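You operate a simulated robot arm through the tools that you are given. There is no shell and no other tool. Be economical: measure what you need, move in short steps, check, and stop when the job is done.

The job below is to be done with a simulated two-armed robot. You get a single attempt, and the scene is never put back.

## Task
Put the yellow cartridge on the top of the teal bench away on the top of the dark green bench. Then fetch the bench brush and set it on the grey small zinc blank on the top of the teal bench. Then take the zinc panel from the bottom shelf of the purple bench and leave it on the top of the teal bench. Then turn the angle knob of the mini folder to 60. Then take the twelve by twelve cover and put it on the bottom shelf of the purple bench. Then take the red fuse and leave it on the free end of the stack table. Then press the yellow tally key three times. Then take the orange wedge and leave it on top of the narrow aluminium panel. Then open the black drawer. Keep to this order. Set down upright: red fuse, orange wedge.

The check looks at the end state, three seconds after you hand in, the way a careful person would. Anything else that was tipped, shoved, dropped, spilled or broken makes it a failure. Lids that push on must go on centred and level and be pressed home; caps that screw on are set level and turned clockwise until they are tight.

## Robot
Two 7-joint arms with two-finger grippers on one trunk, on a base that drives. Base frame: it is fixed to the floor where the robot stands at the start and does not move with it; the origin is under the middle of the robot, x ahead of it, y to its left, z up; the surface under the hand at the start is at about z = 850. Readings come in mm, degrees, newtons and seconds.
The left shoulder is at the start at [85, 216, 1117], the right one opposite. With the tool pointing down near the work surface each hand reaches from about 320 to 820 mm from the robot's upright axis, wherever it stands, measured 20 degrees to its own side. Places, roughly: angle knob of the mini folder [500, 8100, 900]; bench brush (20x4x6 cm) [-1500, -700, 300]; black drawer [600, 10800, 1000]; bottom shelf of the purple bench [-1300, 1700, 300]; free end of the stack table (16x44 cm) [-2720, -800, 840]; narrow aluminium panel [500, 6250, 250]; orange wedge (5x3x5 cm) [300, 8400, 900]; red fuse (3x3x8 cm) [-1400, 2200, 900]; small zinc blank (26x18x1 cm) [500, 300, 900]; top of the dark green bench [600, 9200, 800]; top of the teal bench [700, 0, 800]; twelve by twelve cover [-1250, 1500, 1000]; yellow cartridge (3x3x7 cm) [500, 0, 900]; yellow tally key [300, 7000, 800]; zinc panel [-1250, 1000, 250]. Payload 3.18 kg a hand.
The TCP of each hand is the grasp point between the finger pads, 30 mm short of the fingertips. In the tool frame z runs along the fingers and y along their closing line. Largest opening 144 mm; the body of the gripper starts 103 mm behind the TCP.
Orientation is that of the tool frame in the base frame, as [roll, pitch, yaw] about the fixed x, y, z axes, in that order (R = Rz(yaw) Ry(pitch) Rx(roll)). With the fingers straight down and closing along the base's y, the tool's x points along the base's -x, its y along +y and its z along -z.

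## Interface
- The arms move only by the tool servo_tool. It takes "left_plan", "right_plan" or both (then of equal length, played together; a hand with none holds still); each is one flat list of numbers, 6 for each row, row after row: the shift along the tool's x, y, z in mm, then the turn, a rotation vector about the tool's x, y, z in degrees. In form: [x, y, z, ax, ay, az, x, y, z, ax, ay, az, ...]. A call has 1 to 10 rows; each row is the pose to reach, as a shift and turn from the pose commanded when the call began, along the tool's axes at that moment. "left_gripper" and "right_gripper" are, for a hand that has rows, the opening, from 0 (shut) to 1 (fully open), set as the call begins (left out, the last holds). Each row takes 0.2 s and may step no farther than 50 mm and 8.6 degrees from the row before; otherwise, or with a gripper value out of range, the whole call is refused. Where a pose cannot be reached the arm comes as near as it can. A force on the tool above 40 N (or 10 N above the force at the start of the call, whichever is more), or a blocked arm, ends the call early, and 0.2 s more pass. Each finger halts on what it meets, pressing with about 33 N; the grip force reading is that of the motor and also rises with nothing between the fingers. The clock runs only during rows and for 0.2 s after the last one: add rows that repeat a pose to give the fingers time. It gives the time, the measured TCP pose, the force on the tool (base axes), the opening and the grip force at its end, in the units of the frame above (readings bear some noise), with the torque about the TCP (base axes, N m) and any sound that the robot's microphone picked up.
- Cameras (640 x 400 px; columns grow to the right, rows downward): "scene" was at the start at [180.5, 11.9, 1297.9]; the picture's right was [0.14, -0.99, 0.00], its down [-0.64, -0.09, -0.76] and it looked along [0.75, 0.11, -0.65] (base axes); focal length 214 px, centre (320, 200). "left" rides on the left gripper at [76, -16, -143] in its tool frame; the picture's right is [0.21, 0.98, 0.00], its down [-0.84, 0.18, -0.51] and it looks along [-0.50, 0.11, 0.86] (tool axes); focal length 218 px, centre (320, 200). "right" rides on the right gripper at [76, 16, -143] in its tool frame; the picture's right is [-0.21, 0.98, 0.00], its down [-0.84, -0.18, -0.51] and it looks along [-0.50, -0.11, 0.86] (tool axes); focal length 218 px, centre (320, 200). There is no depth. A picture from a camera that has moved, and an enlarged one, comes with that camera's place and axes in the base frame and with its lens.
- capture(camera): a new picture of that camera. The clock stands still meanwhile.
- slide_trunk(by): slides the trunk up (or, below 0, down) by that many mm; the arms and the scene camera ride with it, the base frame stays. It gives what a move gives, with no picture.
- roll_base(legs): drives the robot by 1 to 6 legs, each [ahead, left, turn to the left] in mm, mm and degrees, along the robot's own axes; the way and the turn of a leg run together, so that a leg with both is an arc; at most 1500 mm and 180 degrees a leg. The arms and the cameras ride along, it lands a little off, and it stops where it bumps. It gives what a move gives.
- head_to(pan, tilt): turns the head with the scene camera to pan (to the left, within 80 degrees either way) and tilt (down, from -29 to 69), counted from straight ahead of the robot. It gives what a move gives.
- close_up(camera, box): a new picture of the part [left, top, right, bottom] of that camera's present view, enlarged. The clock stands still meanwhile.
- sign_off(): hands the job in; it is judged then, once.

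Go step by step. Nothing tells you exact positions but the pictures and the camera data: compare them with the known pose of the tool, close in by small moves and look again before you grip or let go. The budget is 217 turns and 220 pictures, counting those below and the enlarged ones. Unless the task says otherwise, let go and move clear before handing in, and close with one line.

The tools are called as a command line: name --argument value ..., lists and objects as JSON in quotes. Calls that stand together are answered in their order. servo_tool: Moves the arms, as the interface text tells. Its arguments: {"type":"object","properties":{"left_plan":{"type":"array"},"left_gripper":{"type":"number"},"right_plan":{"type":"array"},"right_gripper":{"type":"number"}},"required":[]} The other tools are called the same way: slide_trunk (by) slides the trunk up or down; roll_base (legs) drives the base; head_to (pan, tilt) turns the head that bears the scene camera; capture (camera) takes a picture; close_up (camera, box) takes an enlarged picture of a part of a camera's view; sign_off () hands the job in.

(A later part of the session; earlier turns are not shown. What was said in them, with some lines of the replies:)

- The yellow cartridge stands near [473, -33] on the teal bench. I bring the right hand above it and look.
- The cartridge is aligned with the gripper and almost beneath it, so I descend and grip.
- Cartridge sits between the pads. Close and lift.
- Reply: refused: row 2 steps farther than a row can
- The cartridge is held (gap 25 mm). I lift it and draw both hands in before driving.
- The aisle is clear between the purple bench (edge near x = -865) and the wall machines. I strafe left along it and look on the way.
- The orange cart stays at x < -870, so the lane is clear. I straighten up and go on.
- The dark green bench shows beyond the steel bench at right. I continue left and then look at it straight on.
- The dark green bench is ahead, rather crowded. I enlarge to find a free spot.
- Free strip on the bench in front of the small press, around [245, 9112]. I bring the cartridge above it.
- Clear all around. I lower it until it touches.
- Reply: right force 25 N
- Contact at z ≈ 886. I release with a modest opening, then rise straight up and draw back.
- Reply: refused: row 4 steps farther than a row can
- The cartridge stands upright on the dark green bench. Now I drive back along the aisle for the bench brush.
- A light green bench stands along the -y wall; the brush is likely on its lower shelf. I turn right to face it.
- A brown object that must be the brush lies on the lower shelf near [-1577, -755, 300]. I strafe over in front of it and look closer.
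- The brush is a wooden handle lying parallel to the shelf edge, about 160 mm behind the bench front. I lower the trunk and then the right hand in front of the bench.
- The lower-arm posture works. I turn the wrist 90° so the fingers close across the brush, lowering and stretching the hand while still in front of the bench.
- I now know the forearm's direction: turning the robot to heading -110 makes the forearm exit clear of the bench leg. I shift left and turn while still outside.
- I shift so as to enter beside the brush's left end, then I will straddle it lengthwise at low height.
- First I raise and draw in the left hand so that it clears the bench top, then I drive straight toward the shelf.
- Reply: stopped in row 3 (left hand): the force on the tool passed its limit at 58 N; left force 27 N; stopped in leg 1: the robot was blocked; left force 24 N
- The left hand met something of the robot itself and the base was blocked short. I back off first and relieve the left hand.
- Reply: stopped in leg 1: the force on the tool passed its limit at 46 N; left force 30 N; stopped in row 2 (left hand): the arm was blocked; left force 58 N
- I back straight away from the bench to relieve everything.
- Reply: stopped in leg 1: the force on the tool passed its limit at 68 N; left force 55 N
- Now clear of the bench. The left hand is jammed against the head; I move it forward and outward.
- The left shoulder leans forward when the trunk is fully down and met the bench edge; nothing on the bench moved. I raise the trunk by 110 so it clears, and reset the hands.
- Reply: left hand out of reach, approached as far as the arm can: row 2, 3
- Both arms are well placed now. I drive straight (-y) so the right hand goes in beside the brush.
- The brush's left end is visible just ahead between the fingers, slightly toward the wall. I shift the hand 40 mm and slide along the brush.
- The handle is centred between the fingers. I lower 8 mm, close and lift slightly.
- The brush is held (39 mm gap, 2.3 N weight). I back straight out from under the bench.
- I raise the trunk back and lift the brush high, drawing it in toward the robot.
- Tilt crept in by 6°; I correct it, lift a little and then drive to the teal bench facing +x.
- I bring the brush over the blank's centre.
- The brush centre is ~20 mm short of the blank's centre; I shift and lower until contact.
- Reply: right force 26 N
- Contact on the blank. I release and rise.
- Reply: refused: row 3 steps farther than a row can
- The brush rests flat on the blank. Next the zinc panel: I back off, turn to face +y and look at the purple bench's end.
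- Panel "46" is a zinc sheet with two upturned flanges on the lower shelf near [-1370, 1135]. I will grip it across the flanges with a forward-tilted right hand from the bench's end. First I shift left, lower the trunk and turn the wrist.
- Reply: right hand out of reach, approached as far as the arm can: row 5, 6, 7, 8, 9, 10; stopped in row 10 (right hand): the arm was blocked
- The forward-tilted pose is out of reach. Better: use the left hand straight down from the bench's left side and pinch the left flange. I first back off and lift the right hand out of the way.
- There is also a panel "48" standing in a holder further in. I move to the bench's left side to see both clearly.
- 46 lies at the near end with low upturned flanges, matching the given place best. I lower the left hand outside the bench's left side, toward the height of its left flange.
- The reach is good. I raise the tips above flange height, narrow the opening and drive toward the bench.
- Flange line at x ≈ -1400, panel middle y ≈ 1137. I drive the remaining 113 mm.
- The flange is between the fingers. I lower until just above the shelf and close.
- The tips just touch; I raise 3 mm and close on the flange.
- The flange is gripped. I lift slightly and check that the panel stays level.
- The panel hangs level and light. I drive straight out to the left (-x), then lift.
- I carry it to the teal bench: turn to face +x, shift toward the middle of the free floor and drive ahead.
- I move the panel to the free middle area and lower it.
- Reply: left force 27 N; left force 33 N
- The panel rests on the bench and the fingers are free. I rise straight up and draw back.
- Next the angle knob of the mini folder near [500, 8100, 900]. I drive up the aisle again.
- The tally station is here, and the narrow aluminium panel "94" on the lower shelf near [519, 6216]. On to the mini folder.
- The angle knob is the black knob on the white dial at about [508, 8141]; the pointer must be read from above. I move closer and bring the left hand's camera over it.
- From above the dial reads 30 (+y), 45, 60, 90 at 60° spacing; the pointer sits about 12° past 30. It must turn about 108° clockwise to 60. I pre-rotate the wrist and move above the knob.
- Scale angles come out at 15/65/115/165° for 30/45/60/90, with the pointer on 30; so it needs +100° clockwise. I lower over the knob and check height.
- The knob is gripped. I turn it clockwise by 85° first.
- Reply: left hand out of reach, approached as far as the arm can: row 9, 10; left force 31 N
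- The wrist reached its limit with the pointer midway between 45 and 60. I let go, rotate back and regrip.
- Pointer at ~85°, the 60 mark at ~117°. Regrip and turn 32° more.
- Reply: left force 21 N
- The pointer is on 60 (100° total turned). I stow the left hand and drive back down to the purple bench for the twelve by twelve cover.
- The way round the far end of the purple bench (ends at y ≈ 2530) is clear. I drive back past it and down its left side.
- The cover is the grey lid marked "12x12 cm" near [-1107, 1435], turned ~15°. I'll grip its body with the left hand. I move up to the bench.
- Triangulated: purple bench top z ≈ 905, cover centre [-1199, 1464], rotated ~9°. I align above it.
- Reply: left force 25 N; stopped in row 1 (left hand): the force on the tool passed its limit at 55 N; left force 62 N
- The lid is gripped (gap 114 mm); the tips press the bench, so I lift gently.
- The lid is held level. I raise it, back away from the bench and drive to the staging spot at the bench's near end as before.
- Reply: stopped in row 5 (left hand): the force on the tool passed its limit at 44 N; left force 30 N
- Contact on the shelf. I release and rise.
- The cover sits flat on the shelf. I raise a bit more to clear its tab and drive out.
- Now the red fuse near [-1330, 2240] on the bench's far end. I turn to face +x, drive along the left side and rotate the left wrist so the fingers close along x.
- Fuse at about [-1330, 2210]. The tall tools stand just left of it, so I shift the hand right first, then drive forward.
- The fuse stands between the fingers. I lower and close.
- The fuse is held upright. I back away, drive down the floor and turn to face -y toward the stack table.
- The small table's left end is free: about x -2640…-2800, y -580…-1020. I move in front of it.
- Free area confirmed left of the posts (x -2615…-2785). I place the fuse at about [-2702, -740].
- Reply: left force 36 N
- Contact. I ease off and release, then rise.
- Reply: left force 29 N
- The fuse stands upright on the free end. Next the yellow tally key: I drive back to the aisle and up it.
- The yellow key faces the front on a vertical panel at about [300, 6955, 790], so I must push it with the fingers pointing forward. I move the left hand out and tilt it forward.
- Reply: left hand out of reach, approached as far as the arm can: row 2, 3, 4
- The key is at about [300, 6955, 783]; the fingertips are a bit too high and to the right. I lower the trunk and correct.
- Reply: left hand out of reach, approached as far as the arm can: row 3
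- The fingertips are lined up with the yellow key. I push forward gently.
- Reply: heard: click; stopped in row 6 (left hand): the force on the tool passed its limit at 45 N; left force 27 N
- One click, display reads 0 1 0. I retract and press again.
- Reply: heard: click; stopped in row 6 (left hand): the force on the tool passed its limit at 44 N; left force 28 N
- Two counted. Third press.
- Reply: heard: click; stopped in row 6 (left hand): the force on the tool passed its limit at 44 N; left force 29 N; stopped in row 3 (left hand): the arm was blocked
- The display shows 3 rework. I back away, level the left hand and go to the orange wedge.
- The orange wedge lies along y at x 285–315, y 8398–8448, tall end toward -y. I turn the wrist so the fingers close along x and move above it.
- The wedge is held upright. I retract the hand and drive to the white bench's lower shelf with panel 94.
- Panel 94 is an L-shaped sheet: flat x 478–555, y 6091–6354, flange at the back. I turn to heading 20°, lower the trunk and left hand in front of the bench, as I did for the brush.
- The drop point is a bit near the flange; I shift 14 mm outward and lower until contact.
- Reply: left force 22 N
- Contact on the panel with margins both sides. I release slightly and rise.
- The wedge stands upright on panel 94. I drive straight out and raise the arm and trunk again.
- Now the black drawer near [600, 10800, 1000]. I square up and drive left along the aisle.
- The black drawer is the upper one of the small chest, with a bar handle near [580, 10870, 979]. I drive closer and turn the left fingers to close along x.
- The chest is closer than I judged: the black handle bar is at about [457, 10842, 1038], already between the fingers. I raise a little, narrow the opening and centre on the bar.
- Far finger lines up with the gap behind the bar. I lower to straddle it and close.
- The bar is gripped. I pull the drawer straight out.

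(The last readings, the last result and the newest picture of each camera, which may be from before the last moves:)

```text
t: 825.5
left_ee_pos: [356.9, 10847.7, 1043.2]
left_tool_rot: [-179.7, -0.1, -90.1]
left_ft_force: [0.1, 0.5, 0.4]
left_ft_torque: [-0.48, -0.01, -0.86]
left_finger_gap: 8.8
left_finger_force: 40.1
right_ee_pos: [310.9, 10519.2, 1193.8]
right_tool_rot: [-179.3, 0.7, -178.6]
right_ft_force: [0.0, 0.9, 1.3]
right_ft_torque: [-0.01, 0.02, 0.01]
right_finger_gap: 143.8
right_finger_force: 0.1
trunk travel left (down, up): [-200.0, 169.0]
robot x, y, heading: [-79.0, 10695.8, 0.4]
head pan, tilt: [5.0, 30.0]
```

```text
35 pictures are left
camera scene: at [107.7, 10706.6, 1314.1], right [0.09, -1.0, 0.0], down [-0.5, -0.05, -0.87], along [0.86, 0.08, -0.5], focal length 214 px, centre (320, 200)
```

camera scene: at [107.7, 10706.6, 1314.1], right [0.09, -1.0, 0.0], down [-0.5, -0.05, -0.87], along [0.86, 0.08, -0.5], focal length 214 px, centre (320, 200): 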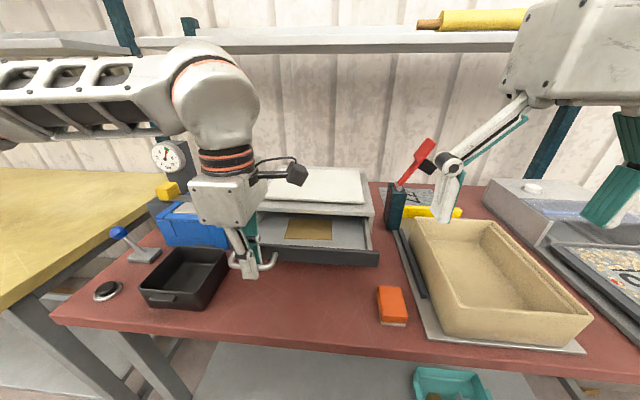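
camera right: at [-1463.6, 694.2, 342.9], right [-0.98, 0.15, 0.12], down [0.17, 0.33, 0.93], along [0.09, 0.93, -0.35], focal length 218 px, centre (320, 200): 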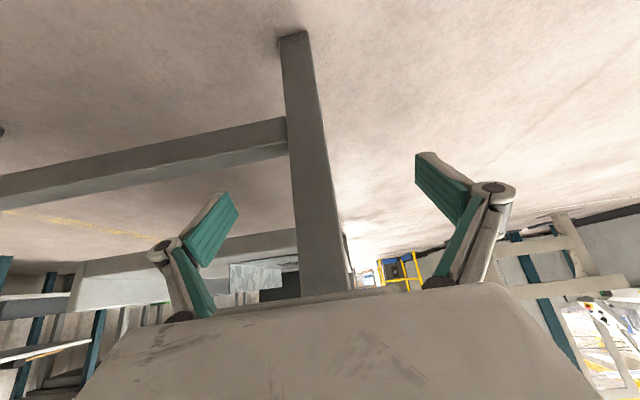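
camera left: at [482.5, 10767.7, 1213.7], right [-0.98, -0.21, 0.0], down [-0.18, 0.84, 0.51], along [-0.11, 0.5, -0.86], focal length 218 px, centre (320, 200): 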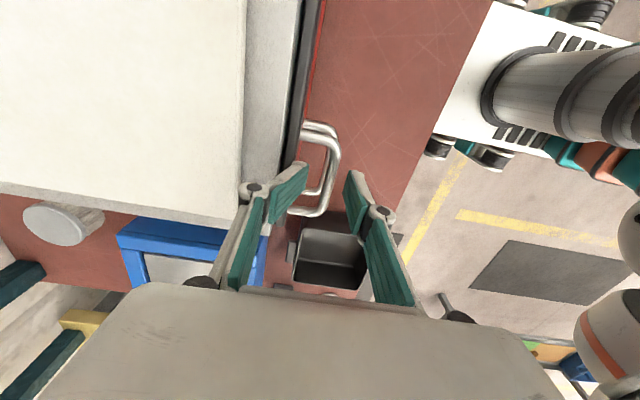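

servo_tool --left_plan '[0, 10, 0, 0, 0, 0, 0, 20, 0, 0, 0, 0, 0, 30, 0, 0, 0, 0, 0, 40, 0, 0, 0, 0, 0, 50, 0, 0, 0, 0, 0, 60, 0, 0, 0, 0]'

capture --camera "scene"

```text
t: 826.9
left_ee_pos: [296.6, 10845.8, 1043.4]
left_tool_rot: [-179.7, 0.0, -90.2]
left_ft_force: [0.4, 2.7, 10.1]
left_ft_torque: [-0.3, -0.04, -0.85]
left_finger_gap: 9.0
left_finger_force: 40.1
right_ee_pos: [310.7, 10518.9, 1192.7]
right_tool_rot: [-179.3, 0.7, -178.6]
right_ft_force: [-0.5, -0.6, 0.9]
right_ft_torque: [0.01, 0.01, 0.01]
right_finger_gap: 143.9
right_finger_force: 0.0
trunk travel left (down, up): [-200.0, 169.0]
robot x, y, heading: [-76.7, 10696.9, 0.2]
head pan, tilt: [5.0, 30.0]
```

```text
34 pictures are left
camera scene: at [107.4, 10706.5, 1314.2], right [0.09, -1.0, 0.0], down [-0.5, -0.05, -0.87], along [0.86, 0.08, -0.5], focal length 214 px, centre (320, 200)
```

scene: 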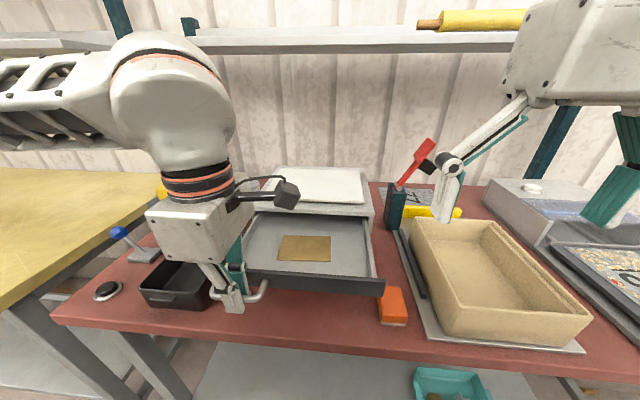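

servo_tool --left_plan '[0, 8, 0, 0, 0, 0, 0, 16, 0, 0, 0, 0, 0, 24, 0, 0, 0, 0, 0, 32, 0, 0, 0, 0, 0, 40, 0, 0, 0, 0]'

capture --camera "scene"

```text
t: 828.1
left_ee_pos: [257.8, 10847.0, 1043.1]
left_tool_rot: [-179.9, 0.0, -90.0]
left_ft_force: [0.6, -9.0, -4.9]
left_ft_torque: [-0.66, 0.0, -0.81]
left_finger_gap: 8.8
left_finger_force: 39.6
right_ee_pos: [311.2, 10519.3, 1192.5]
right_tool_rot: [-179.5, 0.6, -178.6]
right_ft_force: [0.1, -0.9, -0.4]
right_ft_torque: [-0.01, -0.02, -0.02]
right_finger_gap: 143.9
right_finger_force: 0.0
trunk travel left (down, up): [-200.0, 169.0]
robot x, y, heading: [-81.2, 10698.1, 0.2]
head pan, tilt: [5.0, 30.0]
```

```text
33 pictures are left
camera scene: at [108.1, 10705.6, 1313.9], right [0.09, -1.0, 0.0], down [-0.5, -0.05, -0.87], along [0.86, 0.08, -0.5], focal length 214 px, centre (320, 200)
```

scene: 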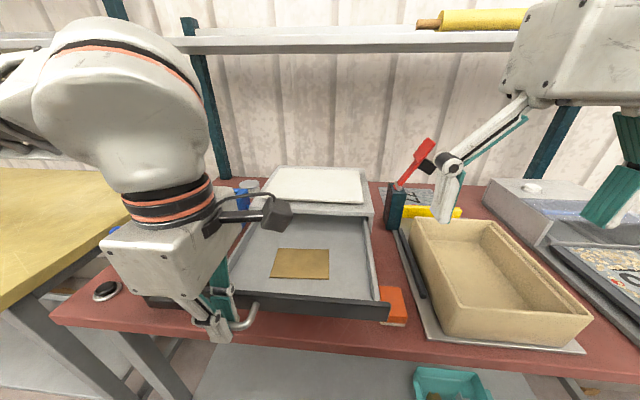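

The drawer is out 200 mm, clearly open and level. I let go of the bar and rise clear.

servo_tool --left_plan '[0, 0, 0, 0, 0, 0, 0, 0, 0, 0, 0, 0, 0, 0, 0, 0, 0, 0]' --left_gripper 0.18

servo_tool --left_plan '[0, 0, -20, 0, 0, 0, 0, 0, -50, 0, 0, 0, 0, 0, -85, 0, 0, 0, 0, 0, -110, 0, 0, 0]'

capture --camera "scene"

```text
t: 828.9
left_ee_pos: [256.8, 10848.3, 1044.9]
left_tool_rot: [-179.8, -0.1, -90.1]
left_ft_force: [0.1, 0.0, 0.2]
left_ft_torque: [0.0, 0.0, -0.01]
left_finger_gap: 26.0
left_finger_force: 0.2
right_ee_pos: [310.6, 10518.4, 1192.9]
right_tool_rot: [-179.2, 0.7, -178.5]
right_ft_force: [0.4, -0.6, 0.1]
right_ft_torque: [0.0, 0.03, 0.03]
right_finger_gap: 144.0
right_finger_force: 0.1
trunk travel left (down, up): [-200.0, 169.0]
robot x, y, heading: [-80.9, 10697.8, 0.2]
head pan, tilt: [5.0, 30.0]
```

```text
t: 829.9
left_ee_pos: [257.3, 10846.5, 1154.9]
left_tool_rot: [-179.8, -0.2, -90.1]
left_ft_force: [-0.3, -0.1, -0.8]
left_ft_torque: [-0.02, -0.03, -0.01]
left_finger_gap: 26.0
left_finger_force: 0.0
right_ee_pos: [310.6, 10518.5, 1191.8]
right_tool_rot: [-179.3, 0.7, -178.6]
right_ft_force: [-1.3, 0.5, -0.7]
right_ft_torque: [0.04, -0.01, 0.01]
right_finger_gap: 143.9
right_finger_force: 0.0
trunk travel left (down, up): [-200.0, 169.0]
robot x, y, heading: [-79.0, 10699.1, 0.3]
head pan, tilt: [5.0, 30.0]
```

```text
32 pictures are left
camera scene: at [107.6, 10706.3, 1314.1], right [0.09, -1.0, 0.0], down [-0.5, -0.05, -0.87], along [0.86, 0.08, -0.5], focal length 214 px, centre (320, 200)
```

scene: 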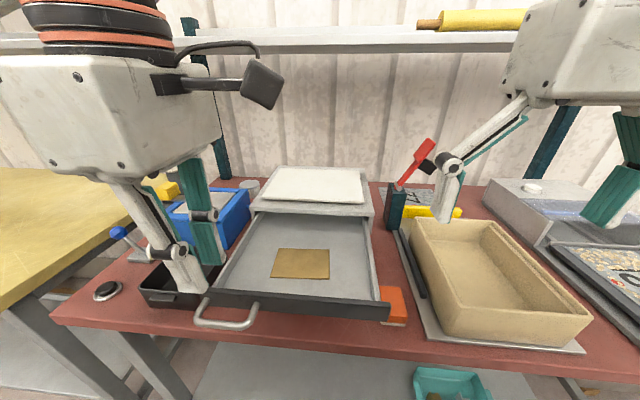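

The drawer stays open. I back the robot clear and then hand in.

roll_base --legs '[[-250, 0, 0]]'

capture --camera "scene"

```text
t: 831.7
left_ee_pos: [11.3, 10846.2, 1153.7]
left_tool_rot: [-179.8, -0.1, -90.0]
left_ft_force: [-1.0, 0.0, 0.2]
left_ft_torque: [0.0, -0.01, -0.02]
left_finger_gap: 26.1
left_finger_force: 0.0
right_ee_pos: [64.6, 10518.4, 1191.2]
right_tool_rot: [-179.2, 0.7, -178.4]
right_ft_force: [-1.0, -1.2, -0.3]
right_ft_torque: [0.0, -0.02, 0.01]
right_finger_gap: 143.9
right_finger_force: 0.0
trunk travel left (down, up): [-200.0, 169.0]
robot x, y, heading: [-324.8, 10696.8, 0.5]
head pan, tilt: [5.0, 30.0]
```

```text
31 pictures are left
camera scene: at [-138.4, 10705.1, 1314.0], right [0.1, -1.0, 0.0], down [-0.5, -0.05, -0.87], along [0.86, 0.08, -0.5], focal length 214 px, centre (320, 200)
```

scene: 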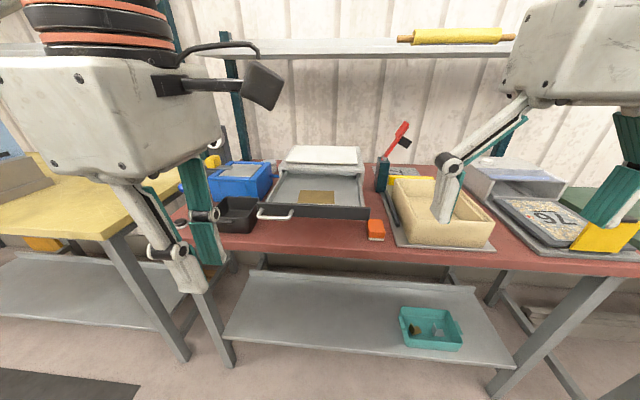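

All nine steps are done and the hands are clear, so I hand in.

sign_off

```text
The job is handed in.
```

I did all nine steps in the order given and handed the job in; no result came back with the hand-in. I took panel "46" as the zinc panel (a second zinc panel, "48", stands in a rack on the same shelf). While fetching the brush the robot bumped the light green bench, but nothing on it appeared to have moved.
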